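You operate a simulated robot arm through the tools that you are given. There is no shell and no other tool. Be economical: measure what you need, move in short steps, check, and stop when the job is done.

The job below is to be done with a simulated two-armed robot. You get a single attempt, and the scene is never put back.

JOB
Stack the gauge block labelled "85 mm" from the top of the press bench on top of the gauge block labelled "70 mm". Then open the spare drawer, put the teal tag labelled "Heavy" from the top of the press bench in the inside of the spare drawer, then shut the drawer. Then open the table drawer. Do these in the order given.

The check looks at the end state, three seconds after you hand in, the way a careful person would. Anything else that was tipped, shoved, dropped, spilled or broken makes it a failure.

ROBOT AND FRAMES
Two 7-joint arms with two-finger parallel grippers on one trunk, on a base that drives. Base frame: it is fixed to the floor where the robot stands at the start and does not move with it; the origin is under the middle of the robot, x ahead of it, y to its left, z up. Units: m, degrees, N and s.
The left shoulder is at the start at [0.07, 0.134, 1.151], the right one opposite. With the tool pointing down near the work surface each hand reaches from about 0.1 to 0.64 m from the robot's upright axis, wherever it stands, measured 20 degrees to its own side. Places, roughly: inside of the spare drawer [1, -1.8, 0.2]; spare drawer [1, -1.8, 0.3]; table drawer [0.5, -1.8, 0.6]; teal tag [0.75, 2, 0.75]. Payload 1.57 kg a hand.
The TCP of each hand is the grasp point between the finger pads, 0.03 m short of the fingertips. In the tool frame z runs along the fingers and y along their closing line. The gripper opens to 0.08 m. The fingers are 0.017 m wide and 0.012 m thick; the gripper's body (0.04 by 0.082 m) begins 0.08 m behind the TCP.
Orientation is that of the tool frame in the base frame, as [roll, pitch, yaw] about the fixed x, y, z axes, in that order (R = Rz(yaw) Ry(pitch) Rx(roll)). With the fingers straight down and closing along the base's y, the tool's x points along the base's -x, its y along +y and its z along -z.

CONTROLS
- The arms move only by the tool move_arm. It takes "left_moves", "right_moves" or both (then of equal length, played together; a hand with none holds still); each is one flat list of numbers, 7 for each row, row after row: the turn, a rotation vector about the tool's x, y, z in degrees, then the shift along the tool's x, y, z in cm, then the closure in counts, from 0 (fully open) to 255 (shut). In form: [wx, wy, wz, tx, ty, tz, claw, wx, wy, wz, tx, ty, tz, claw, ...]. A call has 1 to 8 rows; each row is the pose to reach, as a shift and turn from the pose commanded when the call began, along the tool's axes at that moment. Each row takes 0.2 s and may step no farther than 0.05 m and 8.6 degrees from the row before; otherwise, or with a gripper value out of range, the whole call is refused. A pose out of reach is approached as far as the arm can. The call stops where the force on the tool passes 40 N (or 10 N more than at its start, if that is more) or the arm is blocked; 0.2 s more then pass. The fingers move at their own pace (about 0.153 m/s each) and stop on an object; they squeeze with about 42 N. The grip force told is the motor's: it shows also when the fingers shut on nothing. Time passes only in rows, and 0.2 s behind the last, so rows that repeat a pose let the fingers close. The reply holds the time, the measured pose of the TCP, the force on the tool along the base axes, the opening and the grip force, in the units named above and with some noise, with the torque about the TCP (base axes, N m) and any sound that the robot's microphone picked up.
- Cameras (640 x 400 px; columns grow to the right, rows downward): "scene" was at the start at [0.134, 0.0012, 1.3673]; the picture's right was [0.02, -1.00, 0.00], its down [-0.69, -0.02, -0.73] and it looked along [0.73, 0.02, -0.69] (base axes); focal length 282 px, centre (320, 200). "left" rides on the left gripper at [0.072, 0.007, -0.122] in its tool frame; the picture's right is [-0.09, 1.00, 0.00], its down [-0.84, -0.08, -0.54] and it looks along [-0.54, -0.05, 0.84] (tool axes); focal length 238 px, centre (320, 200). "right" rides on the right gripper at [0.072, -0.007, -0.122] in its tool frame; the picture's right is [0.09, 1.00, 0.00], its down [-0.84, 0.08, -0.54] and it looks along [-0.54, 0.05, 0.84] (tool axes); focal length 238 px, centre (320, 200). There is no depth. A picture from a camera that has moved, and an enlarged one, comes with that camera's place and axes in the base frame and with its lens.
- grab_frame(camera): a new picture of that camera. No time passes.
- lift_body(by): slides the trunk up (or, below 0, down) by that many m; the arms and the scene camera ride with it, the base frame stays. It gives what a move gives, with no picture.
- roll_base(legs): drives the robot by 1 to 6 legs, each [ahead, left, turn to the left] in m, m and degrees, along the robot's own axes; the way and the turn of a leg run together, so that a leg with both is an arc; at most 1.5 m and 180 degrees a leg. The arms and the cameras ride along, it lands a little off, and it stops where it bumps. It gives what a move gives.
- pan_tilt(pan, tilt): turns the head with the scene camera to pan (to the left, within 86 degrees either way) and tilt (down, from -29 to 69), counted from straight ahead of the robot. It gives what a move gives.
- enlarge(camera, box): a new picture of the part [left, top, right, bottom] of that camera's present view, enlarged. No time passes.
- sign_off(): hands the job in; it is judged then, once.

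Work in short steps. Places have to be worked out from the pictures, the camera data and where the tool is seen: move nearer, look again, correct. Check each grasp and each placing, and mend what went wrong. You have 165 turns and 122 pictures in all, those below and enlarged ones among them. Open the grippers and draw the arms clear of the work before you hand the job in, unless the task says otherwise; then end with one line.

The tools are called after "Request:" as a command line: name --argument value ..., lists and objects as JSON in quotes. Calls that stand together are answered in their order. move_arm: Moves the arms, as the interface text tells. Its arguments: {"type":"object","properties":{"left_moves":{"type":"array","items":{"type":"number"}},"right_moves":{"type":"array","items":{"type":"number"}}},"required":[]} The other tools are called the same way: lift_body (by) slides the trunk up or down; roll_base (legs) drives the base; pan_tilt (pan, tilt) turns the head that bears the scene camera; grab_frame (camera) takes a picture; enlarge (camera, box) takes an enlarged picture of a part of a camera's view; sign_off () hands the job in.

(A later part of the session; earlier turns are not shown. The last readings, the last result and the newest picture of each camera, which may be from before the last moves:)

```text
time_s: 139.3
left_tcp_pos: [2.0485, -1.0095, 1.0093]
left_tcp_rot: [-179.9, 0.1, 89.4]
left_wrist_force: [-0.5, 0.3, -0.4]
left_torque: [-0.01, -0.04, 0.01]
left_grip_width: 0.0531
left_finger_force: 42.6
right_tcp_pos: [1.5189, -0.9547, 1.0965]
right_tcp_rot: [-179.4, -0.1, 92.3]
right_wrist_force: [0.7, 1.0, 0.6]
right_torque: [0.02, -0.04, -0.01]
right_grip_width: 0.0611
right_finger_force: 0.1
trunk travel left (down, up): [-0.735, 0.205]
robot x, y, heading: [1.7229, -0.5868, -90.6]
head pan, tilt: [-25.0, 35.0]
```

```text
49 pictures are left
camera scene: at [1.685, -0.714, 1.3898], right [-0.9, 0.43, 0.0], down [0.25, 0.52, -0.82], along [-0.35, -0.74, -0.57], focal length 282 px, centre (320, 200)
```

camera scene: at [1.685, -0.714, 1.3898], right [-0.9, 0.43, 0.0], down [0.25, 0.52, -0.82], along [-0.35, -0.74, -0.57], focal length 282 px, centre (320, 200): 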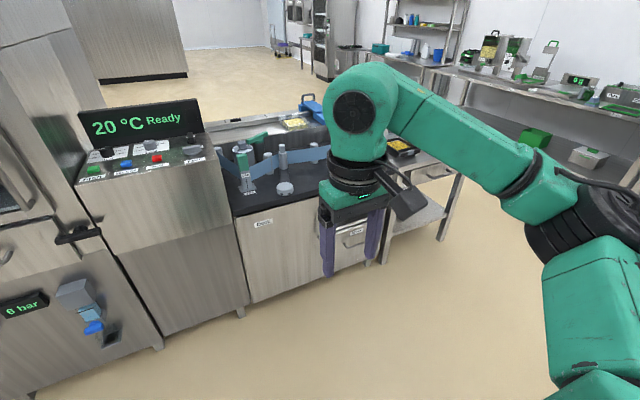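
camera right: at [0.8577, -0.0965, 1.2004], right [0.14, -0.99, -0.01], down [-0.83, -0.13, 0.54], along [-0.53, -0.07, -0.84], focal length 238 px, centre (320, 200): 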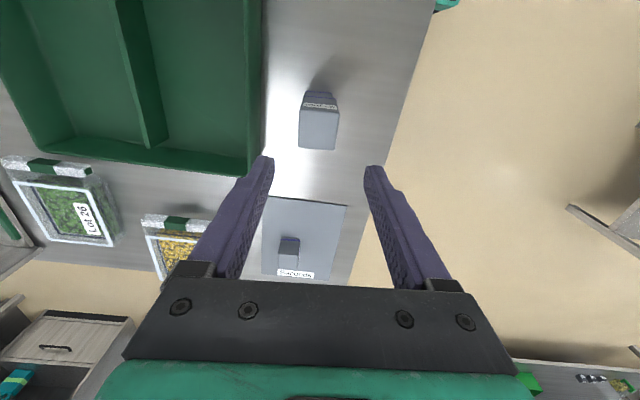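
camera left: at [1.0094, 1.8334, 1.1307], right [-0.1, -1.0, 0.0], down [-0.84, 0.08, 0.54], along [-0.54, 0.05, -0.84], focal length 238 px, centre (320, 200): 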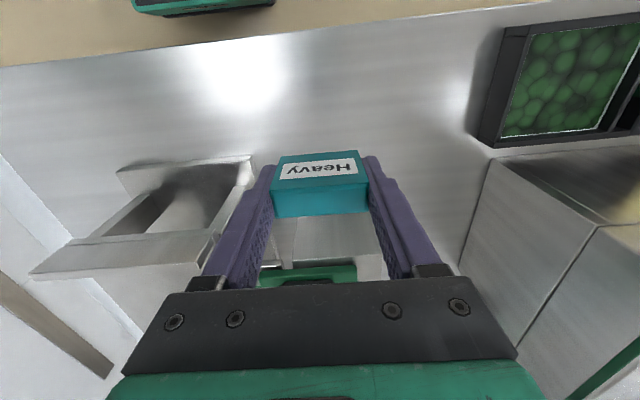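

The cabinets' fronts are around y≈-1.7. I move ahead a bit and to the right (to x≈1.05) and look again.

Request:
roll_base --legs '[[0.12, 0, 0.6], [0, -0.7, 0]]'

Request:
pan_tilt --pan 0 --tilt 45

Request:
grab_frame --camera "scene"

```text
time_s: 143.9
left_tcp_pos: [1.355, -1.1256, 1.0079]
left_tcp_rot: [-180.0, -0.1, 89.8]
left_wrist_force: [0.1, -0.7, -0.8]
left_torque: [-0.01, 0.02, -0.01]
left_grip_width: 0.0533
left_finger_force: 42.2
right_tcp_pos: [0.8245, -1.0775, 1.0977]
right_tcp_rot: [-179.4, -0.1, 92.9]
right_wrist_force: [0.1, 0.3, -0.2]
right_torque: [0.02, 0.01, 0.02]
right_grip_width: 0.0614
right_finger_force: 0.0
trunk travel left (down, up): [-0.735, 0.205]
robot x, y, heading: [1.0232, -0.6999, -90.3]
head pan, tilt: [-25.0, 35.0]
```

```text
time_s: 144.8
left_tcp_pos: [1.3545, -1.1252, 1.0087]
left_tcp_rot: [-180.0, 0.0, 90.0]
left_wrist_force: [-1.1, 0.6, -1.1]
left_torque: [0.02, -0.02, 0.0]
left_grip_width: 0.0532
left_finger_force: 42.1
right_tcp_pos: [0.8245, -1.0767, 1.0969]
right_tcp_rot: [-179.3, -0.2, 92.9]
right_wrist_force: [0.0, -0.2, 0.3]
right_torque: [0.0, 0.04, -0.01]
right_grip_width: 0.061
right_finger_force: 0.0
trunk travel left (down, up): [-0.735, 0.205]
robot x, y, heading: [1.0224, -0.698, -90.1]
head pan, tilt: [0.0, 45.0]
```

```text
48 pictures are left
camera scene: at [1.0249, -0.835, 1.375], right [-1.0, 0.0, 0.0], down [0.0, 0.71, -0.71], along [0.0, -0.71, -0.71], focal length 282 px, centre (320, 200)
```

scene: 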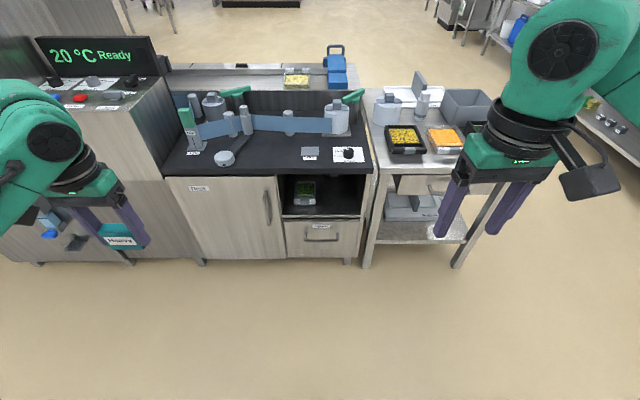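

I zoom on the drawer labels and handles.

Request:
enlarge --camera "scene" --box '[270, 170, 370, 270]'

Request:
enlarge --camera "scene" --box '[360, 150, 500, 270]'

```text
4.00 times, centred on (320, 220) of scene
camera zoom: at [1.0249, -0.835, 1.375], right [-1.0, 0.0, 0.0], down [0.0, 0.71, -0.71], along [0.0, -0.71, -0.71], focal length 1126 px, centre (320, 120)
```

zoom: 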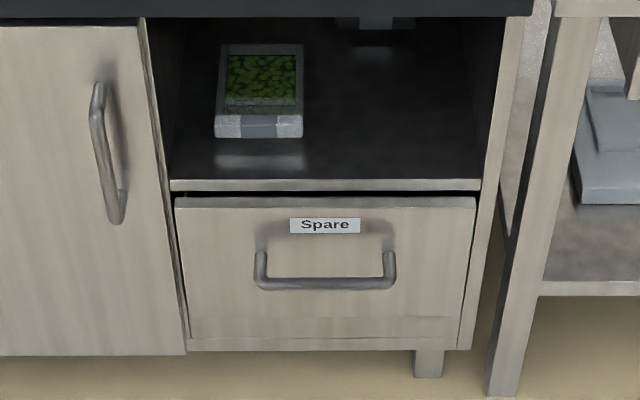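

```text
3.33 times, centred on (430, 210) of scene
camera zoom: at [1.0249, -0.835, 1.375], right [-1.0, 0.0, 0.0], down [0.0, 0.71, -0.71], along [0.0, -0.71, -0.71], focal length 938 px, centre (-47, 167)
```

zoom: 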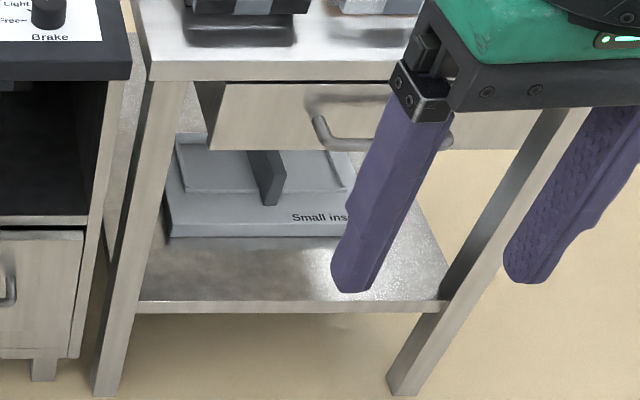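

Spare drawer bar: center x≈1.018, z≈0.30, y≈-1.635, front at y≈-1.68, standing off ~4.5 cm. I will hook it from behind with the right fingers, tilted 15°. I arrange both hands, then lower the trunk.

Request:
move_arm --right_moves '[0, -4, 1, 0, 2, 0, 60, 0, -8, 2, 0, 4, 0, 60, 0, -12, 3, 0, 6, 0, 60, 0, -15, 3, 0, 8, 0, 60, 0, -15, 3, 0, 8, 0, 60]' --left_moves '[0, 0, 0, 3, -3, 0, 255, 0, 0, 0, 6, -6, 0, 255, 0, 0, 0, 9, -9, 0, 255, 0, 0, 0, 10, -12, 0, 255, 0, 0, 0, 10, -12, 0, 255]'

Request:
lift_body --by -0.6

Request:
roll_base --legs '[[0, 0.1, 0], [0.2, 0, 0]]'

Request:
grab_frame --camera "right"

Request:
grab_frame --camera "scene"

```text
time_s: 146.0
left_tcp_pos: [1.2535, -1.0379, 1.0106]
left_tcp_rot: [180.0, -0.2, 90.0]
left_wrist_force: [0.2, 0.8, -0.4]
left_torque: [-0.01, -0.03, 0.02]
left_grip_width: 0.0534
left_finger_force: 42.4
left hand out of reach, approached as far as the arm can: row 3, 4, 5
right_tcp_pos: [0.9022, -1.0726, 1.0954]
right_tcp_rot: [-179.8, 15.0, 90.1]
right_wrist_force: [0.2, 0.4, -0.8]
right_torque: [-0.02, -0.02, 0.04]
right_grip_width: 0.0613
right_finger_force: 0.1
trunk travel left (down, up): [-0.735, 0.205]
robot x, y, heading: [1.0242, -0.702, -90.3]
head pan, tilt: [0.0, 45.0]
```

```text
refused: -0.6 is not a number from -0.4 to 0.4
```

```text
time_s: 148.4
left_tcp_pos: [1.354, -1.2369, 1.0114]
left_tcp_rot: [-180.0, 0.1, 89.9]
left_wrist_force: [-0.3, -0.9, -0.2]
left_torque: [0.02, 0.0, 0.03]
left_grip_width: 0.0532
left_finger_force: 42.0
right_tcp_pos: [1.0036, -1.2715, 1.0962]
right_tcp_rot: [-179.8, 15.0, 89.8]
right_wrist_force: [0.0, -0.8, 0.3]
right_torque: [0.02, 0.0, -0.01]
right_grip_width: 0.0613
right_finger_force: 0.0
trunk travel left (down, up): [-0.735, 0.205]
robot x, y, heading: [1.1234, -0.9017, -90.0]
head pan, tilt: [0.0, 45.0]
```

```text
45 pictures are left
camera right: at [0.9978, -1.17, 1.1957], right [1.0, 0.09, -0.03], down [0.08, -0.67, 0.74], along [0.05, -0.74, -0.67], focal length 238 px, centre (320, 200)
```

right: 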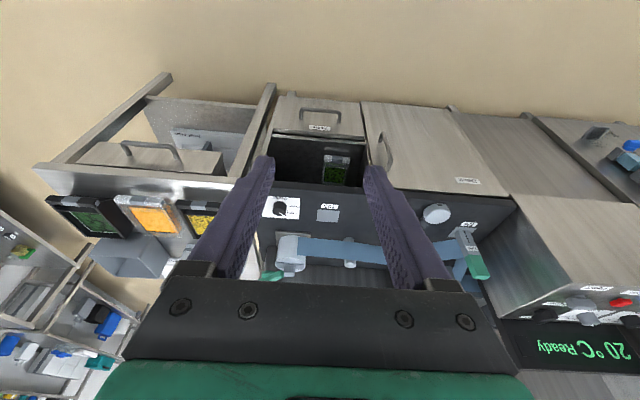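

```text
44 pictures are left
camera scene: at [1.1247, -1.0336, 1.3751], right [-1.0, 0.0, 0.0], down [0.0, 0.71, -0.71], along [0.0, -0.71, -0.71], focal length 282 px, centre (320, 200)
```

scene: 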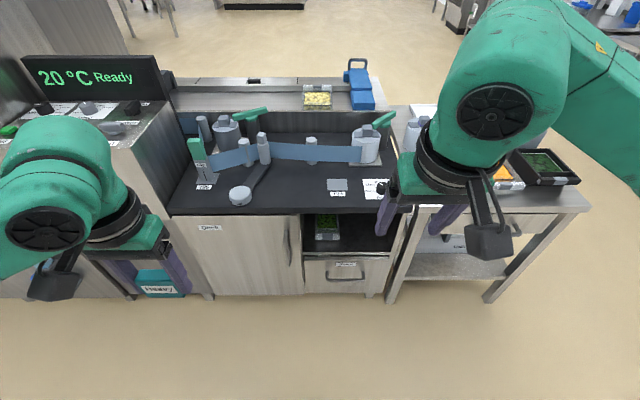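

Handle cross-checks at [1.017, -1.63, 0.30]. I lower the trunk by 0.6 in two goes.

Request:
lift_body --by -0.4

Request:
lift_body --by -0.2

Request:
grab_frame --camera "right"

```text
time_s: 152.2
left_tcp_pos: [1.3527, -1.2385, 0.61]
left_tcp_rot: [-179.9, -0.1, 89.8]
left_wrist_force: [1.0, -0.7, -0.2]
left_torque: [0.0, -0.01, -0.02]
left_grip_width: 0.0538
left_finger_force: 41.7
right_tcp_pos: [1.0036, -1.2719, 0.6956]
right_tcp_rot: [-179.8, 14.9, 89.9]
right_wrist_force: [0.2, 0.1, 0.6]
right_torque: [-0.01, -0.02, 0.02]
right_grip_width: 0.0611
right_finger_force: 0.0
trunk travel left (down, up): [-0.335, 0.605]
robot x, y, heading: [1.1222, -0.8992, -89.9]
head pan, tilt: [0.0, 45.0]
```

```text
time_s: 154.4
left_tcp_pos: [1.3528, -1.2384, 0.4102]
left_tcp_rot: [-180.0, -0.1, 89.9]
left_wrist_force: [0.3, 0.5, 0.2]
left_torque: [-0.02, -0.01, 0.02]
left_grip_width: 0.0532
left_finger_force: 42.9
right_tcp_pos: [1.003, -1.2722, 0.4944]
right_tcp_rot: [-179.7, 15.0, 89.9]
right_wrist_force: [1.0, -1.0, 0.7]
right_torque: [-0.03, -0.05, 0.02]
right_grip_width: 0.0608
right_finger_force: 0.0
trunk travel left (down, up): [-0.135, 0.805]
robot x, y, heading: [1.1199, -0.9019, -90.4]
head pan, tilt: [0.0, 45.0]
```

```text
43 pictures are left
camera right: at [0.9977, -1.1711, 0.5954], right [1.0, 0.09, -0.03], down [0.08, -0.67, 0.74], along [0.05, -0.74, -0.67], focal length 238 px, centre (320, 200)
```

right: 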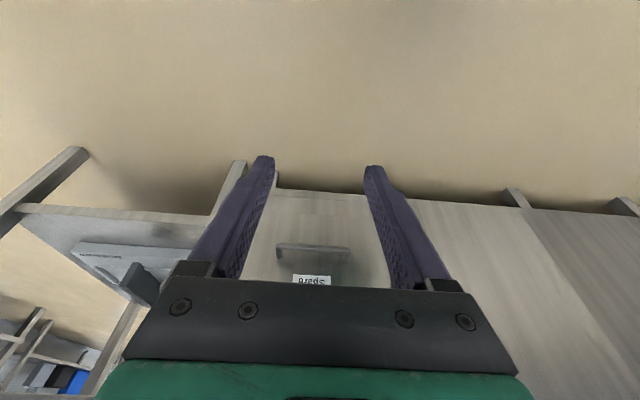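

Handle is at about z≈0.31. I drive ahead 0.25, then bring the right fingers above the gap.

Request:
roll_base --legs '[[0.25, 0, 0]]'

Request:
grab_frame --camera "right"

```text
time_s: 156.2
left_tcp_pos: [1.3536, -1.4862, 0.4094]
left_tcp_rot: [179.9, -0.2, 90.1]
left_wrist_force: [-1.0, 0.0, -0.2]
left_torque: [0.0, 0.0, -0.02]
left_grip_width: 0.0535
left_finger_force: 42.0
right_tcp_pos: [1.0035, -1.5208, 0.4948]
right_tcp_rot: [-179.8, 14.9, 90.0]
right_wrist_force: [-0.3, 1.0, -0.7]
right_torque: [-0.01, 0.01, 0.02]
right_grip_width: 0.0614
right_finger_force: 0.0
trunk travel left (down, up): [-0.135, 0.805]
robot x, y, heading: [1.1212, -1.1508, -90.2]
head pan, tilt: [0.0, 45.0]
```

```text
42 pictures are left
camera right: at [0.9981, -1.4199, 0.5953], right [1.0, 0.09, -0.03], down [0.08, -0.67, 0.74], along [0.05, -0.74, -0.67], focal length 238 px, centre (320, 200)
```

right: 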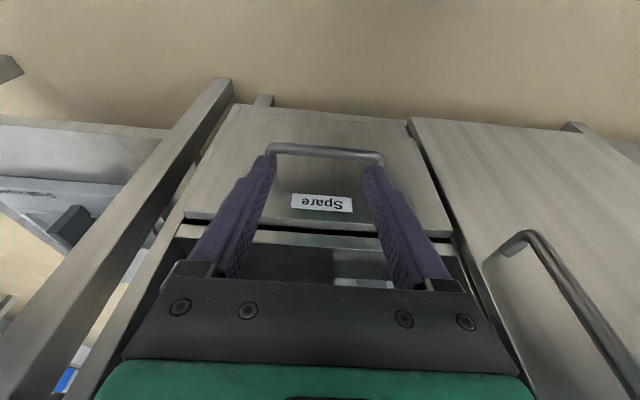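

Bar at [1.0165, -1.63, 0.305], drawer front at y≈-1.685. I move forward over the bar, then down partially, and look.

Request:
move_arm --right_moves '[0, 0, 0, -4.2, 0.5, 1.1, 60, 0, 0, 0, -8.4, 1, 2.2, 60, 0, 0, 0, -12.6, 1.3, 3.4, 60, 0, 0, 0, -11.5, 1.3, 7.5, 60, 0, 0, 0, -10.2, 1.3, 12, 60, 0, 0, 0, -10.2, 1.3, 12, 60]'

Request:
grab_frame --camera "right"

Request:
grab_frame --camera "scene"

```text
time_s: 157.3
left_tcp_pos: [1.354, -1.4865, 0.4095]
left_tcp_rot: [180.0, -0.2, 90.0]
left_wrist_force: [-0.1, -0.4, -0.8]
left_torque: [0.04, -0.02, -0.03]
left_grip_width: 0.0535
left_finger_force: 42.1
right_tcp_pos: [1.0167, -1.6504, 0.4437]
right_tcp_rot: [180.0, 15.0, 89.9]
right_wrist_force: [-1.4, 2.9, 3.6]
right_torque: [0.04, -0.12, 0.07]
right_grip_width: 0.0614
right_finger_force: 0.0
trunk travel left (down, up): [-0.135, 0.805]
robot x, y, heading: [1.1226, -1.148, -89.8]
head pan, tilt: [0.0, 45.0]
stopped in row 5 (right hand): the force on the tool passed its limit (the readings are from after the stop); the commanded pose is now the measured one
```

```text
41 pictures are left
camera right: at [1.0099, -1.549, 0.5445], right [1.0, 0.09, -0.02], down [0.08, -0.67, 0.74], along [0.05, -0.74, -0.67], focal length 238 px, centre (320, 200)
```

right: 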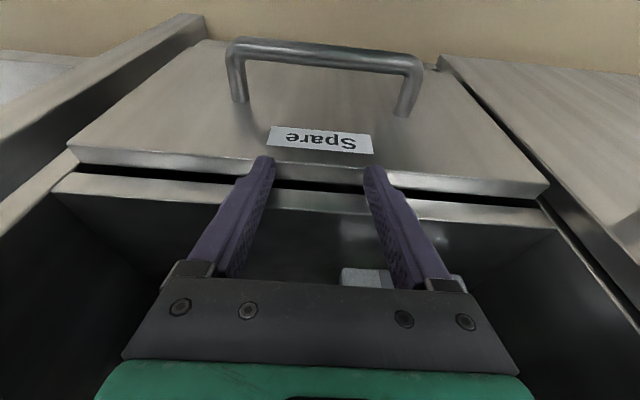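

```text
40 pictures are left
camera scene: at [1.1245, -1.2828, 0.7749], right [-1.0, 0.0, 0.0], down [0.0, 0.71, -0.71], along [0.0, -0.71, -0.71], focal length 282 px, centre (320, 200)
```

scene: 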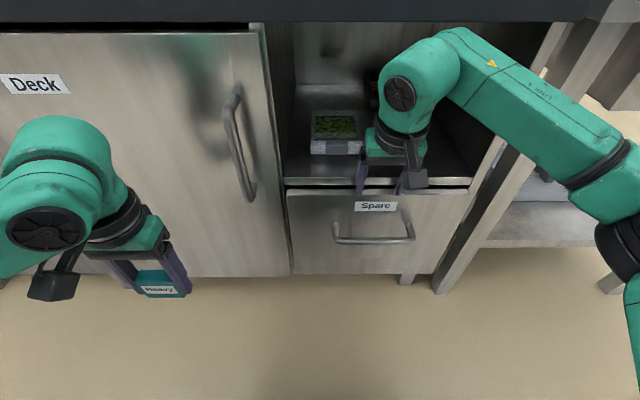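

The fingertips caught the shelf lip; front is at y≈-1.668, bar at y≈-1.616. I back 1.2 cm and go down into the gap.

Request:
move_arm --right_moves '[0, 0, 0, 1.1, -0.2, -0.3, 60, 0, 0, 0, 2.2, -0.2, 3.8, 60, 0, 0, 0, 3.3, -0.2, 8, 60, 0, 0, 0, 4.48, -0.2, 12.2, 60, 0, 0, 0, 4.48, -0.2, 12.2, 60]'

Request:
grab_frame --camera "right"

Request:
enlarge --camera "scene" --box '[280, 100, 480, 280]'

```text
time_s: 157.8
left_tcp_pos: [1.3534, -1.4841, 0.4114]
left_tcp_rot: [-179.9, 0.0, 90.0]
left_wrist_force: [0.6, -0.9, 0.0]
left_torque: [0.02, -0.01, -0.02]
left_grip_width: 0.0534
left_finger_force: 42.3
right_tcp_pos: [1.0147, -1.6388, 0.4427]
right_tcp_rot: [179.6, 16.3, 89.9]
right_wrist_force: [-0.3, 13.1, 17.1]
right_torque: [0.08, 0.67, -0.5]
right_grip_width: 0.0616
right_finger_force: 0.0
trunk travel left (down, up): [-0.135, 0.805]
robot x, y, heading: [1.1211, -1.1539, -90.3]
head pan, tilt: [0.0, 45.0]
stopped in row 2 (right hand): the force on the tool passed its limit (the readings are from after the stop); the commanded pose is now the measured one
```

```text
39 pictures are left
camera right: at [1.0082, -1.5357, 0.5392], right [1.0, 0.09, -0.02], down [0.07, -0.65, 0.76], along [0.06, -0.75, -0.65], focal length 238 px, centre (320, 200)
```

right: 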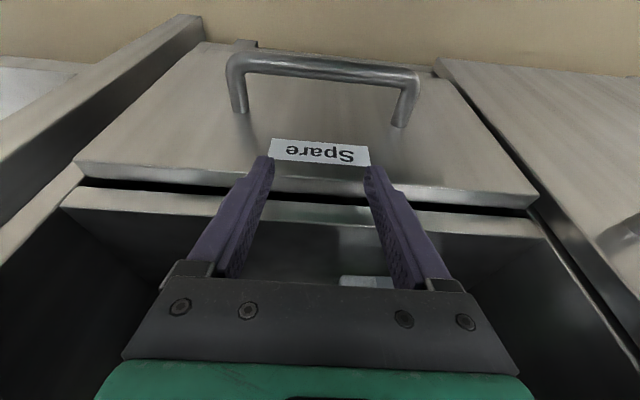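

```text
2.22 times, centred on (380, 190) of scene
camera zoom: at [1.1248, -1.2803, 0.7758], right [-1.0, 0.0, 0.0], down [0.0, 0.7, -0.71], along [0.0, -0.71, -0.7], focal length 626 px, centre (187, 222)
```

zoom: 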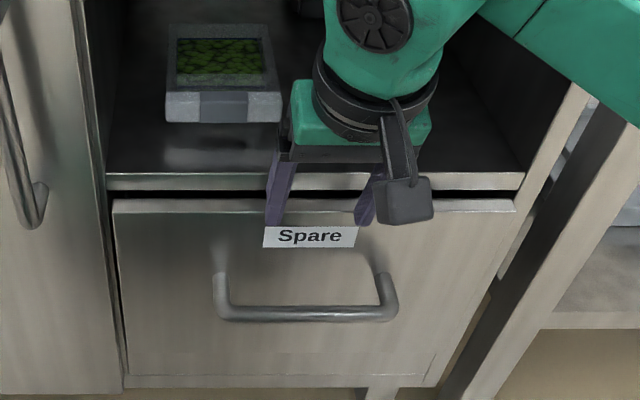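

Contact shows the face is nearer: y≈-1.655, so the gap center is ≈-1.632. I back off 1.5 cm more and lower again.

Request:
move_arm --right_moves '[0, 0.6, 0, 1.45, 0, -0.4, 60, 0, 1.3, 0, 1.45, 0, -0.4, 60, 0, 1.3, 0, 2.6, 0, 3.5, 60, 0, 1.3, 0, 3.8, 0, 7.7, 60, 0, 1.3, 0, 5.0, 0, 11.9, 60, 0, 1.3, 0, 5.0, 0, 11.9, 60]'

Request:
grab_frame --camera "right"

Request:
enlarge --camera "scene" --box '[280, 100, 480, 280]'

```text
time_s: 159.2
left_tcp_pos: [1.3535, -1.4859, 0.4096]
left_tcp_rot: [180.0, 0.0, 89.9]
left_wrist_force: [0.2, 0.1, 0.4]
left_torque: [0.01, 0.02, 0.0]
left_grip_width: 0.0535
left_finger_force: 42.0
right_tcp_pos: [1.0155, -1.6262, 0.3105]
right_tcp_rot: [179.5, 14.9, 90.0]
right_wrist_force: [-0.9, -2.0, 12.0]
right_torque: [-0.68, 0.03, 0.19]
right_grip_width: 0.0612
right_finger_force: 0.0
trunk travel left (down, up): [-0.135, 0.805]
robot x, y, heading: [1.123, -1.1515, -90.1]
head pan, tilt: [0.0, 45.0]
```

```text
37 pictures are left
camera right: at [1.0084, -1.5247, 0.4111], right [1.0, 0.09, -0.02], down [0.07, -0.67, 0.74], along [0.06, -0.74, -0.67], focal length 238 px, centre (320, 200)
```

right: 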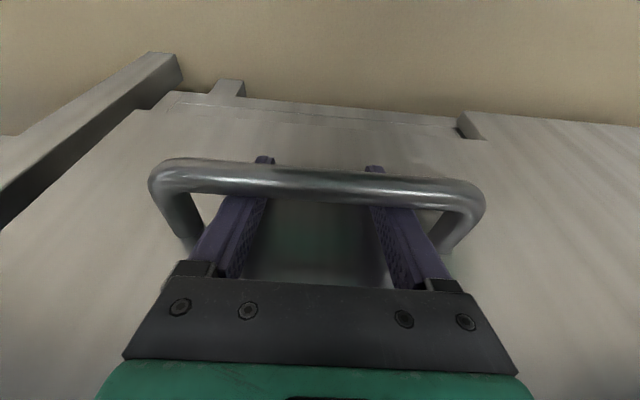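

```text
2.22 times, centred on (380, 190) of scene
camera zoom: at [1.1246, -1.282, 0.7753], right [-1.0, 0.0, 0.0], down [0.0, 0.71, -0.71], along [0.0, -0.71, -0.71], focal length 626 px, centre (187, 222)
```

zoom: 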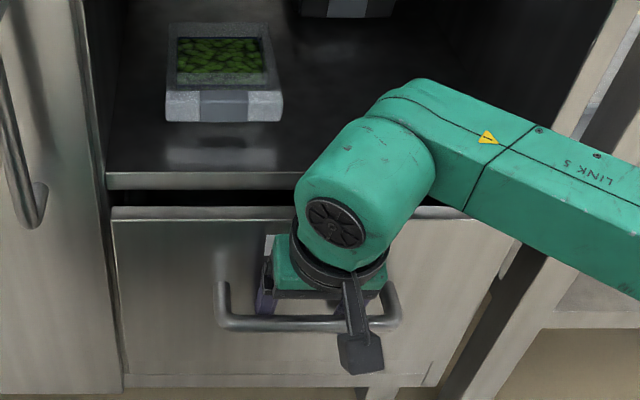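

The fingers are behind the bar. I pull by backing the base 0.12 m and check.

Request:
roll_base --legs '[[-0.12, 0, 0]]'

Request:
grab_frame --camera "scene"

```text
time_s: 160.4
left_tcp_pos: [1.3538, -1.3648, 0.4104]
left_tcp_rot: [-180.0, -0.1, 90.1]
left_wrist_force: [0.2, 0.4, -0.2]
left_torque: [-0.01, -0.02, 0.03]
left_grip_width: 0.0533
left_finger_force: 42.3
right_tcp_pos: [1.0162, -1.5044, 0.3112]
right_tcp_rot: [179.6, 14.9, 90.0]
right_wrist_force: [-3.6, 2.0, 10.8]
right_torque: [-1.79, -0.14, 0.14]
right_grip_width: 0.0614
right_finger_force: 0.0
trunk travel left (down, up): [-0.135, 0.805]
robot x, y, heading: [1.1209, -1.0301, -90.2]
head pan, tilt: [0.0, 45.0]
```

```text
35 pictures are left
camera scene: at [1.1245, -1.1615, 0.7753], right [-1.0, 0.0, 0.0], down [0.0, 0.71, -0.71], along [0.0, -0.71, -0.71], focal length 282 px, centre (320, 200)
```

scene: 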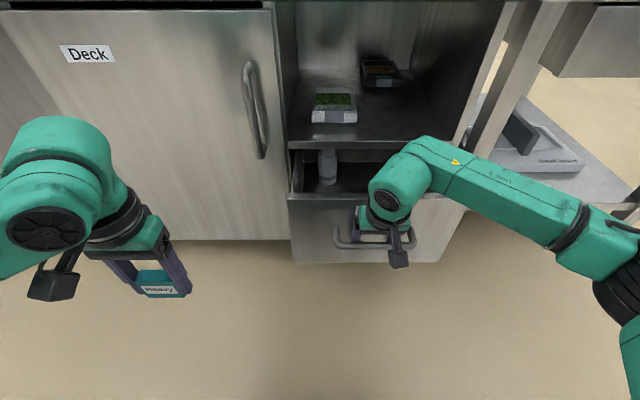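

The drawer is opening; it contains a small cylinder. I pull another 0.13.

Request:
roll_base --legs '[[-0.13, 0, 0]]'

Request:
grab_frame --camera "scene"

```text
time_s: 161.7
left_tcp_pos: [1.3533, -1.2353, 0.4105]
left_tcp_rot: [180.0, 0.0, 90.0]
left_wrist_force: [0.5, -0.5, -0.1]
left_torque: [-0.02, 0.03, -0.01]
left_grip_width: 0.0533
left_finger_force: 42.2
right_tcp_pos: [1.0151, -1.3738, 0.311]
right_tcp_rot: [179.6, 14.9, 90.0]
right_wrist_force: [2.0, 1.3, 6.5]
right_torque: [-1.75, 0.19, 0.39]
right_grip_width: 0.0612
right_finger_force: 0.1
trunk travel left (down, up): [-0.135, 0.805]
robot x, y, heading: [1.1232, -0.8991, -90.2]
head pan, tilt: [0.0, 45.0]
```

```text
34 pictures are left
camera scene: at [1.1248, -1.0317, 0.7752], right [-1.0, 0.0, 0.0], down [0.0, 0.71, -0.71], along [0.0, -0.71, -0.71], focal length 282 px, centre (320, 200)
```

scene: 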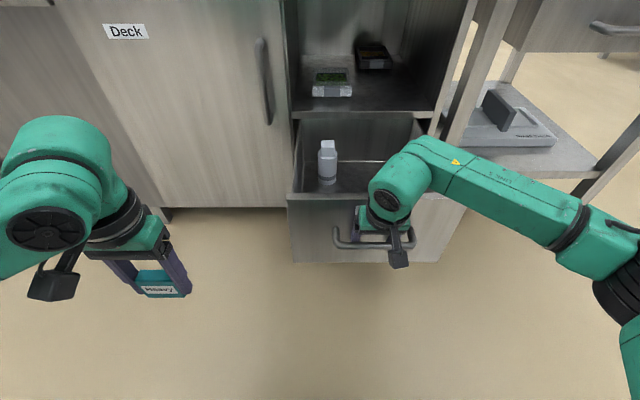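

The drawer is open ~0.25 m; a bottle stands inside at about [1.105, -1.62]. I lift the right hand out and move it clear to the right/back.

Request:
move_arm --right_moves '[0, 0, 0, -1.1, 0, -4.2, 60, 0, 0, 0, -2.2, 0, -8.4, 60, 0, 0, 0, -3.4, 0, -12.6, 60, 0, 0, 0, -0.5, -3, -15, 60, 0, 0, 0, 3, -6, -16.5, 60, 0, 0, 0, 6, -9, -18, 60, 0, 0, 0, 9, -12, -19, 60, 0, 0, 0, 9, -16, -20, 60]'

Request:
grab_frame --camera "scene"

```text
time_s: 162.0
left_tcp_pos: [1.3534, -1.2362, 0.4087]
left_tcp_rot: [179.9, -0.2, 89.9]
left_wrist_force: [0.0, -1.3, 0.3]
left_torque: [-0.02, 0.03, 0.0]
left_grip_width: 0.0532
left_finger_force: 41.8
right_tcp_pos: [1.015, -1.3745, 0.3106]
right_tcp_rot: [179.8, 14.6, 90.1]
right_wrist_force: [1.4, 1.3, -21.0]
right_torque: [-4.15, -0.95, -0.45]
right_grip_width: 0.0612
right_finger_force: 0.0
trunk travel left (down, up): [-0.135, 0.805]
robot x, y, heading: [1.1259, -0.8969, -89.9]
head pan, tilt: [0.0, 45.0]
stopped in row 1 (right hand): the force on the tool passed its limit (the readings are from after the stop); the commanded pose is now the measured one
```

```text
33 pictures are left
camera scene: at [1.1241, -1.0335, 0.7743], right [-1.0, 0.0, 0.0], down [0.0, 0.71, -0.71], along [0.0, -0.71, -0.71], focal length 282 px, centre (320, 200)
```

scene: 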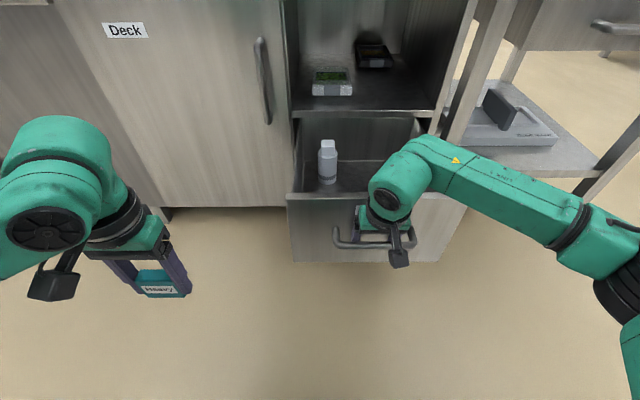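

The upward move met resistance, probably the fingers lean on the bar. I first ease 8 mm toward the drawer face, then rise in small steps.

Request:
move_arm --right_moves '[0, 0, 0, -0.4, 0, 0.1, 60, 0, 0, 0, -0.8, 0, 0.2, 60, 0, 0, 0, -1.1, 0, -0.8, 60, 0, 0, 0, -1.3, 0, -1.8, 60, 0, 0, 0, -1.6, 0, -2.8, 60, 0, 0, 0, -1.9, 0, -3.8, 60]'

```text
time_s: 162.7
left_tcp_pos: [1.3528, -1.2352, 0.4091]
left_tcp_rot: [179.9, -0.2, 89.8]
left_wrist_force: [-0.7, -0.4, -0.8]
left_torque: [-0.01, -0.02, 0.03]
left_grip_width: 0.053
left_finger_force: 41.8
right_tcp_pos: [1.0142, -1.3836, 0.3115]
right_tcp_rot: [-180.0, 14.5, 90.2]
right_wrist_force: [1.7, 0.7, -18.8]
right_torque: [-3.79, -0.79, -0.48]
right_grip_width: 0.0612
right_finger_force: 0.0
trunk travel left (down, up): [-0.135, 0.805]
robot x, y, heading: [1.1188, -0.9009, -90.0]
head pan, tilt: [0.0, 45.0]
stopped in row 3 (right hand): the force on the tool passed its limit (the readings are from after the stop); the commanded pose is now the measured one
```

I look closely with the right camera and scene zoom to see what holds the hand.

Request:
grab_frame --camera "right"

Request:
enlarge --camera "scene" --box '[290, 120, 640, 340]'

```text
32 pictures are left
camera right: at [1.0084, -1.2817, 0.4126], right [1.0, 0.09, -0.02], down [0.08, -0.67, 0.73], along [0.05, -0.73, -0.68], focal length 238 px, centre (320, 200)
```

right: 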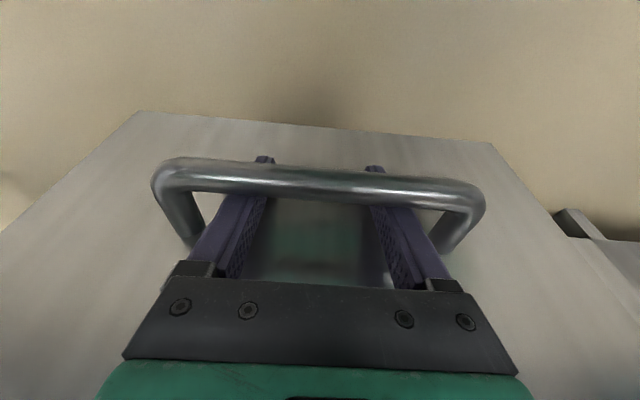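

```text
1.82 times, centred on (465, 230) of scene
camera zoom: at [1.1243, -1.0335, 0.7749], right [-1.0, 0.0, 0.0], down [0.0, 0.71, -0.71], along [0.0, -0.71, -0.71], focal length 512 px, centre (56, 146)
```

zoom: 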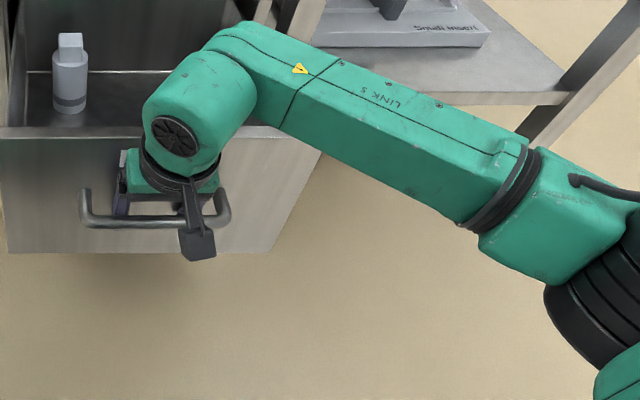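

The torque pattern suggests the palm is wedged between the drawer's top edge and the bar. I lean the hand back by 5° about the bar to relieve it, and check the forces.

Request:
move_arm --right_moves '[0, -2, 0, 0, 0, 0, 60, 0, -4, 0, 0, 0, 0, 60, 0, -5, 0, 0, 0, 0, 60]'

```text
time_s: 163.5
left_tcp_pos: [1.3527, -1.2348, 0.4104]
left_tcp_rot: [179.9, 0.0, 89.9]
left_wrist_force: [-0.3, 1.0, 0.1]
left_torque: [0.02, -0.02, -0.02]
left_grip_width: 0.0532
left_finger_force: 42.2
right_tcp_pos: [1.0158, -1.3813, 0.3159]
right_tcp_rot: [180.0, 19.6, 90.1]
right_wrist_force: [-0.4, -2.3, 3.9]
right_torque: [0.15, -0.12, -0.15]
right_grip_width: 0.0614
right_finger_force: 0.0
trunk travel left (down, up): [-0.135, 0.805]
robot x, y, heading: [1.123, -0.901, -90.2]
head pan, tilt: [0.0, 45.0]
```

Forces are relieved. Now I rise vertically in 2 cm steps.

Request:
move_arm --right_moves '[0, 0, 0, -0.3, 0, 0.1, 60, 0, 0, 0, -0.8, 0, -1.5, 60, 0, 0, 0, -1.4, 0, -3.5, 60, 0, 0, 0, -2.1, 0, -5.5, 60, 0, 0, 0, -2.8, 0, -7.5, 60, 0, 0, 0, -3.5, 0, -9.5, 60, 0, 0, 0, -4, 0, -11.5, 60]'

```text
time_s: 165.1
left_tcp_pos: [1.3537, -1.2353, 0.4092]
left_tcp_rot: [-179.9, -0.2, 90.0]
left_wrist_force: [-0.1, 1.2, -0.2]
left_torque: [-0.01, -0.02, -0.01]
left_grip_width: 0.0533
left_finger_force: 41.8
right_tcp_pos: [1.0154, -1.3817, 0.4363]
right_tcp_rot: [-179.9, 19.4, 90.1]
right_wrist_force: [0.3, -0.5, 0.5]
right_torque: [0.0, -0.03, 0.01]
right_grip_width: 0.0614
right_finger_force: 0.0
trunk travel left (down, up): [-0.135, 0.805]
robot x, y, heading: [1.1233, -0.901, -90.1]
head pan, tilt: [0.0, 45.0]
```

The right hand is free. I move it clear (back, right, up), raise the trunk 0.13, and look at the drawer.

Request:
move_arm --right_moves '[0, 0, 0, 1.5, -2.8, -2.3, 60, 0, 0, 0, 3.4, -5.6, -4.6, 60, 0, 0, 0, 5.1, -8.4, -6.9, 60, 0, 0, 0, 6.8, -11.2, -9.2, 60, 0, 0, 0, 8.6, -14, -11.5, 60]'

Request:
lift_body --by 0.13

Request:
roll_base --legs '[[0, -0.3, 0]]'

Request:
pan_tilt --pan 15 --tilt 50

Request:
grab_frame --camera "scene"

```text
time_s: 166.3
left_tcp_pos: [1.3527, -1.2345, 0.4095]
left_tcp_rot: [180.0, -0.1, 89.9]
left_wrist_force: [0.3, -0.3, 0.4]
left_torque: [0.0, -0.03, 0.0]
left_grip_width: 0.0533
left_finger_force: 41.4
right_tcp_pos: [0.8753, -1.2616, 0.5155]
right_tcp_rot: [-180.0, 19.5, 90.2]
right_wrist_force: [0.6, 0.3, 0.5]
right_torque: [0.01, 0.0, 0.01]
right_grip_width: 0.061
right_finger_force: 0.2
trunk travel left (down, up): [-0.135, 0.805]
robot x, y, heading: [1.1216, -0.8997, -90.0]
head pan, tilt: [0.0, 45.0]
```

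```text
time_s: 167.9
left_tcp_pos: [1.3542, -1.2352, 0.5402]
left_tcp_rot: [179.9, -0.2, 89.9]
left_wrist_force: [0.3, 0.0, -0.2]
left_torque: [0.01, -0.01, 0.03]
left_grip_width: 0.0532
left_finger_force: 42.0
right_tcp_pos: [0.8755, -1.2631, 0.646]
right_tcp_rot: [179.9, 19.5, 90.1]
right_wrist_force: [0.0, 0.4, -1.0]
right_torque: [-0.01, 0.03, -0.02]
right_grip_width: 0.0612
right_finger_force: 0.1
trunk travel left (down, up): [-0.265, 0.675]
robot x, y, heading: [1.1215, -0.9017, -90.4]
head pan, tilt: [0.0, 45.0]
```

```text
time_s: 169.9
left_tcp_pos: [1.053, -1.2346, 0.5412]
left_tcp_rot: [-180.0, -0.2, 90.2]
left_wrist_force: [-0.3, -0.5, 0.0]
left_torque: [0.0, -0.01, -0.02]
left_grip_width: 0.0535
left_finger_force: 41.4
right_tcp_pos: [0.5755, -1.2623, 0.6449]
right_tcp_rot: [179.9, 19.6, 90.4]
right_wrist_force: [0.4, -0.2, -0.1]
right_torque: [-0.01, -0.01, 0.0]
right_grip_width: 0.0612
right_finger_force: 0.1
trunk travel left (down, up): [-0.265, 0.675]
robot x, y, heading: [0.8232, -0.9005, -90.1]
head pan, tilt: [0.0, 45.0]
```

```text
time_s: 170.7
left_tcp_pos: [1.0533, -1.2344, 0.5395]
left_tcp_rot: [180.0, -0.2, 90.2]
left_wrist_force: [-0.4, 0.4, -0.3]
left_torque: [0.06, 0.02, 0.03]
left_grip_width: 0.0533
left_finger_force: 42.2
right_tcp_pos: [0.5746, -1.2623, 0.6446]
right_tcp_rot: [180.0, 19.4, 90.3]
right_wrist_force: [-0.2, 0.4, 0.4]
right_torque: [0.0, -0.01, -0.01]
right_grip_width: 0.0611
right_finger_force: 0.0
trunk travel left (down, up): [-0.265, 0.675]
robot x, y, heading: [0.8207, -0.9003, -90.2]
head pan, tilt: [15.0, 50.0]
```

```text
30 pictures are left
camera scene: at [0.8438, -1.0253, 0.8981], right [-0.97, -0.26, 0.0], down [-0.2, 0.74, -0.64], along [0.17, -0.62, -0.77], focal length 282 px, centre (320, 200)
```

scene: 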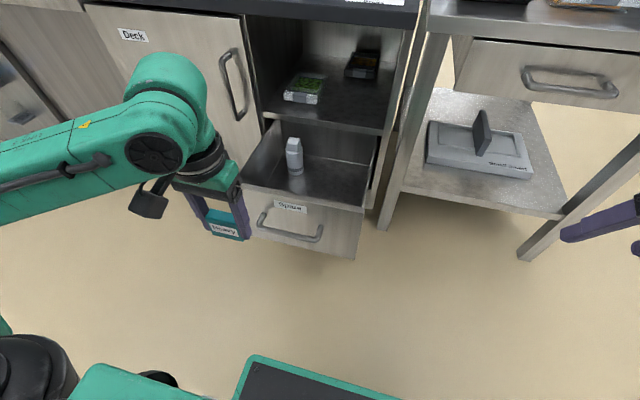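

Drawer interior spans x 0.87–1.13, y −1.42 to −1.65. I drive ahead 0.17 and move the left hand over [0.96, -1.52].

Request:
roll_base --legs '[[0.17, 0, 0]]'

Request:
move_arm --left_moves '[0, 0, 0, -3, -2.4, 0, 255, 0, 0, 0, -6, -4.8, 0, 255, 0, 0, 0, -9, -7.2, 0, 255, 0, 0, 0, -11.5, -9.3, 0, 255, 0, 0, 0, -11.5, -9.3, 0, 255]'

Request:
grab_frame --camera "scene"

Request:
grab_frame --camera "left"

```text
time_s: 172.2
left_tcp_pos: [1.0513, -1.4038, 0.5388]
left_tcp_rot: [-180.0, -0.3, 90.1]
left_wrist_force: [0.9, -0.5, -0.5]
left_torque: [0.01, 0.01, -0.01]
left_grip_width: 0.0534
left_finger_force: 42.5
right_tcp_pos: [0.5741, -1.4301, 0.6444]
right_tcp_rot: [-180.0, 19.4, 90.2]
right_wrist_force: [-0.6, -0.1, 0.1]
right_torque: [0.01, 0.01, 0.02]
right_grip_width: 0.0612
right_finger_force: 0.0
trunk travel left (down, up): [-0.265, 0.675]
robot x, y, heading: [0.8238, -1.0681, -89.8]
head pan, tilt: [15.0, 50.0]
```

```text
time_s: 173.4
left_tcp_pos: [0.9605, -1.5188, 0.5383]
left_tcp_rot: [180.0, -0.1, 89.9]
left_wrist_force: [-0.4, 0.3, -0.6]
left_torque: [0.02, -0.03, -0.01]
left_grip_width: 0.0535
left_finger_force: 42.1
right_tcp_pos: [0.5747, -1.4309, 0.6448]
right_tcp_rot: [-180.0, 19.5, 90.2]
right_wrist_force: [0.6, 0.4, 0.6]
right_torque: [-0.01, 0.01, 0.0]
right_grip_width: 0.0612
right_finger_force: 0.1
trunk travel left (down, up): [-0.265, 0.675]
robot x, y, heading: [0.8227, -1.0683, -90.0]
head pan, tilt: [15.0, 50.0]
```

```text
29 pictures are left
camera scene: at [0.8436, -1.1934, 0.898], right [-0.97, -0.26, 0.0], down [-0.2, 0.74, -0.64], along [0.17, -0.62, -0.77], focal length 282 px, centre (320, 200)
```

scene: 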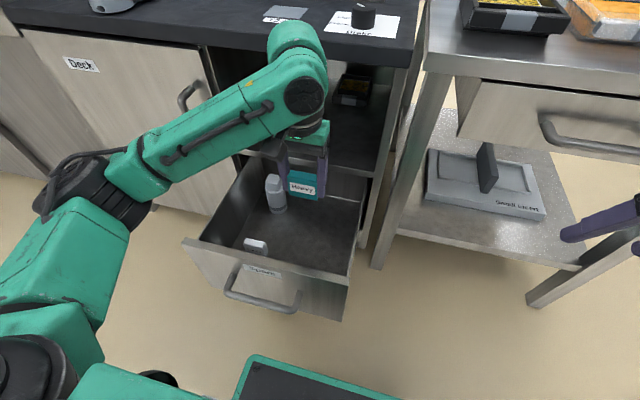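

```text
28 pictures are left
camera left: at [0.9665, -1.4469, 0.661], right [1.0, -0.09, 0.0], down [-0.08, -0.84, 0.54], along [-0.05, -0.54, -0.84], focal length 238 px, centre (320, 200)
```

left: 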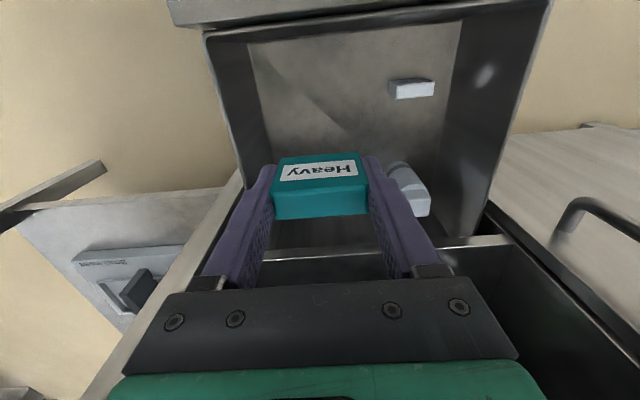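

Inside also lies a small white box at [1.107,-1.517]; the target spot is free. I lower the tag 0.2 m into the drawer.

Request:
move_arm --left_moves '[0, 0, 0, 0, 0, 4, 255, 0, 0, 0, 0, 0, 8, 255, 0, 0, 0, 0, 0, 12, 255, 0, 0, 0, 0, 0, 16, 255, 0, 0, 0, 0, 0, 20, 255, 0, 0, 0, 0, 0, 20, 255]'

Request:
grab_frame --camera "left"

```text
time_s: 174.8
left_tcp_pos: [0.9601, -1.5168, 0.3385]
left_tcp_rot: [-179.9, -0.2, 90.1]
left_wrist_force: [-0.6, 0.1, 0.3]
left_torque: [-0.02, 0.02, 0.0]
left_grip_width: 0.0534
left_finger_force: 42.2
right_tcp_pos: [0.5752, -1.4303, 0.644]
right_tcp_rot: [-179.9, 19.5, 90.2]
right_wrist_force: [-1.1, 0.2, 0.3]
right_torque: [-0.01, -0.01, 0.0]
right_grip_width: 0.0609
right_finger_force: 0.0
trunk travel left (down, up): [-0.265, 0.675]
robot x, y, heading: [0.8216, -1.0665, -90.0]
head pan, tilt: [15.0, 50.0]
```

```text
27 pictures are left
camera left: at [0.9664, -1.4453, 0.4601], right [1.0, -0.09, 0.0], down [-0.08, -0.84, 0.54], along [-0.05, -0.54, -0.84], focal length 238 px, centre (320, 200)
```

left: 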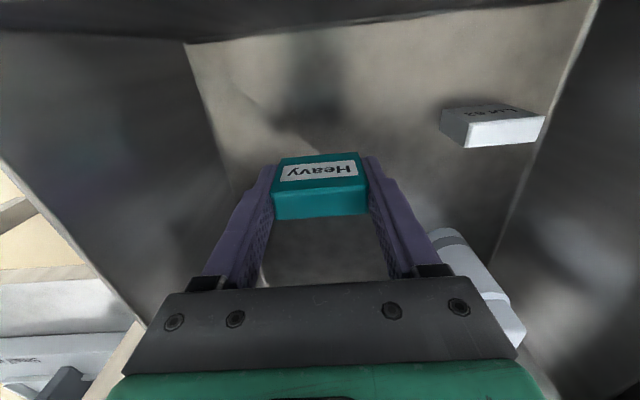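

Still free. I lower in small steps until touch.

Request:
move_arm --left_moves '[0, 0, 0, 0, 0, 1, 255, 0, 0, 0, 0, 0, 2, 255, 0, 0, 0, 0, 0, 3, 255, 0, 0, 0, 0, 0, 4, 255, 0, 0, 0, 0, 0, 5, 255, 0, 0, 0, 0, 0, 5, 255]'

Request:
grab_frame --camera "left"

```text
time_s: 176.2
left_tcp_pos: [0.9595, -1.5178, 0.2891]
left_tcp_rot: [-180.0, -0.3, 89.9]
left_wrist_force: [1.4, -0.1, -0.8]
left_torque: [0.01, -0.03, 0.05]
left_grip_width: 0.0534
left_finger_force: 42.2
right_tcp_pos: [0.5737, -1.4302, 0.6444]
right_tcp_rot: [-180.0, 19.5, 90.3]
right_wrist_force: [0.7, 0.3, 0.0]
right_torque: [0.0, -0.02, -0.03]
right_grip_width: 0.0613
right_finger_force: 0.0
trunk travel left (down, up): [-0.265, 0.675]
robot x, y, heading: [0.8206, -1.0679, -90.3]
head pan, tilt: [15.0, 50.0]
```

```text
26 pictures are left
camera left: at [0.9667, -1.4453, 0.4109], right [1.0, -0.09, 0.0], down [-0.08, -0.84, 0.54], along [-0.05, -0.54, -0.84], focal length 238 px, centre (320, 200)
```

left: 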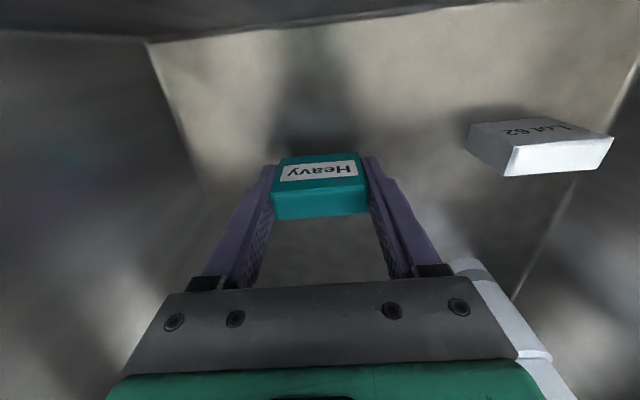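

Request:
move_arm --left_moves '[0, 0, 0, 0, 0, 0.4, 255, 0, 0, 0, 0, 0, 0.8, 255, 0, 0, 0, 0, 0, 1.2, 255, 0, 0, 0, 0, 0, 1.6, 255, 0, 0, 0, 0, 0, 2, 255]'

Request:
move_arm --left_moves '[0, 0, 0, 0, 0, 0.3, 255, 0, 0, 0, 0, 0, 0.6, 255, 0, 0, 0, 0, 0, 0.9, 255, 0, 0, 0, 0, 0, 1.2, 255]'

```text
time_s: 177.4
left_tcp_pos: [0.9598, -1.5162, 0.2678]
left_tcp_rot: [179.9, -0.1, 90.0]
left_wrist_force: [0.0, 0.0, -0.3]
left_torque: [-0.01, 0.01, -0.01]
left_grip_width: 0.0534
left_finger_force: 41.5
right_tcp_pos: [0.5757, -1.4313, 0.6459]
right_tcp_rot: [-180.0, 19.5, 90.2]
right_wrist_force: [-0.9, 0.1, 0.2]
right_torque: [-0.03, 0.01, -0.01]
right_grip_width: 0.061
right_finger_force: 0.1
trunk travel left (down, up): [-0.265, 0.675]
robot x, y, heading: [0.8181, -1.0705, -90.3]
head pan, tilt: [15.0, 50.0]
```

```text
time_s: 178.6
left_tcp_pos: [0.9601, -1.5191, 0.2614]
left_tcp_rot: [180.0, 0.3, 90.1]
left_wrist_force: [1.9, -1.9, 20.9]
left_torque: [1.79, -0.02, 0.01]
left_grip_width: 0.0532
left_finger_force: 42.0
right_tcp_pos: [0.5728, -1.4288, 0.6452]
right_tcp_rot: [179.9, 19.7, 90.2]
right_wrist_force: [0.5, 1.0, -0.1]
right_torque: [-0.01, 0.02, -0.01]
right_grip_width: 0.0612
right_finger_force: 0.0
trunk travel left (down, up): [-0.265, 0.675]
robot x, y, heading: [0.8229, -1.0658, -90.0]
head pan, tilt: [15.0, 50.0]
stopped in row 4 (left hand): the force on the tool passed its limit (the readings are from after the stop); the commanded pose is now the measured one
```

Contact, but the torque hints the contact is off to +y (perhaps the hand camera on the drawer front). I look.

Request:
grab_frame --camera "left"

Request:
enlarge --camera "scene" --box '[180, 130, 380, 330]'

```text
25 pictures are left
camera left: at [0.9666, -1.4469, 0.3825], right [1.0, -0.09, 0.0], down [-0.08, -0.83, 0.55], along [-0.05, -0.54, -0.84], focal length 238 px, centre (320, 200)
```

left: 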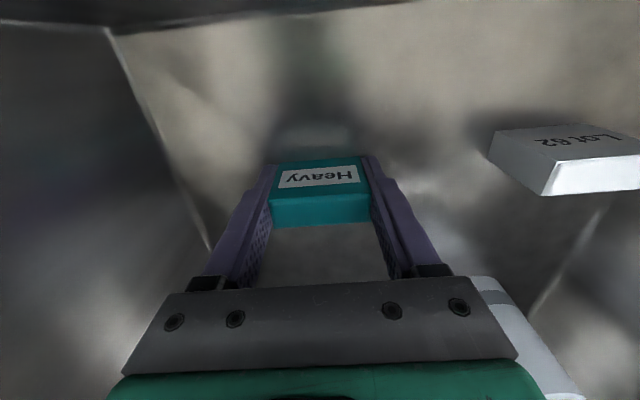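

```text
2.00 times, centred on (280, 230) of scene
camera zoom: at [0.8429, -1.1918, 0.898], right [-0.97, -0.26, 0.0], down [-0.2, 0.74, -0.64], along [0.17, -0.62, -0.76], focal length 563 px, centre (400, 140)
```

zoom: 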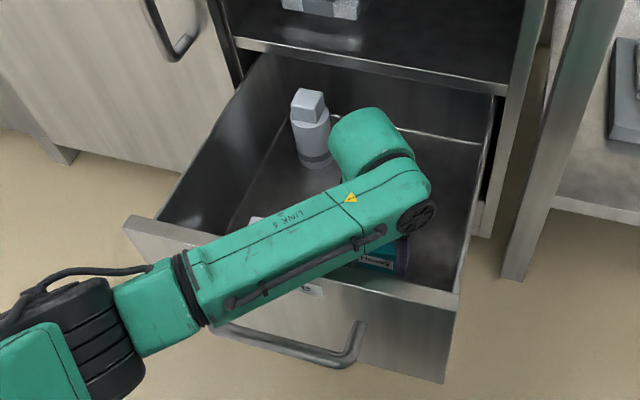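

The tag shifted slightly up in the grip, so it touches the drawer floor. I open and rise.

Request:
move_arm --left_moves '[0, 0, 0, 0, 0, -0.3, 255, 0, 0, 0, 0, 0, -0.3, 0, 0, 0, 0, 0, 0, -0.3, 0, 0, 0, 0, 0, 0, -3, 0, 0, 0, 0, 0, 0, -7, 0, 0, 0, 0, 0, 0, -11, 0, 0, 0, 0, 0, 0, -15, 0]'

Request:
grab_frame --camera "left"

```text
time_s: 180.2
left_tcp_pos: [0.9613, -1.5171, 0.4088]
left_tcp_rot: [-180.0, -0.1, 90.0]
left_wrist_force: [0.9, 0.6, -0.9]
left_torque: [-0.01, 0.0, 0.01]
left_grip_width: 0.08
left_finger_force: 0.1
right_tcp_pos: [0.5744, -1.4309, 0.6452]
right_tcp_rot: [-180.0, 19.6, 90.1]
right_wrist_force: [-0.2, 0.1, -0.7]
right_torque: [-0.02, 0.01, 0.0]
right_grip_width: 0.0612
right_finger_force: 0.2
trunk travel left (down, up): [-0.265, 0.675]
robot x, y, heading: [0.8257, -1.0666, -90.1]
head pan, tilt: [15.0, 50.0]
```

```text
23 pictures are left
camera left: at [0.9673, -1.4463, 0.5301], right [1.0, -0.09, 0.0], down [-0.08, -0.84, 0.54], along [-0.05, -0.54, -0.84], focal length 238 px, centre (320, 200)
```

left: 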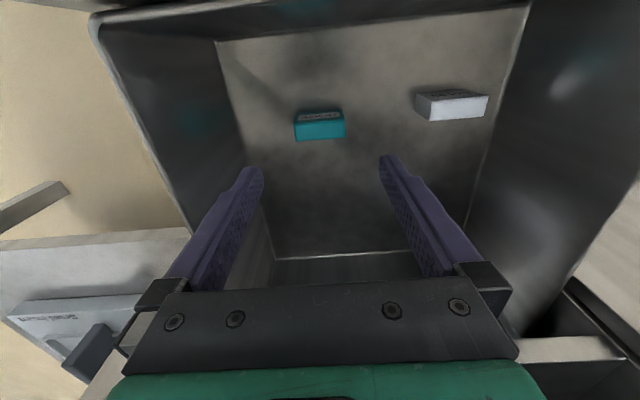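

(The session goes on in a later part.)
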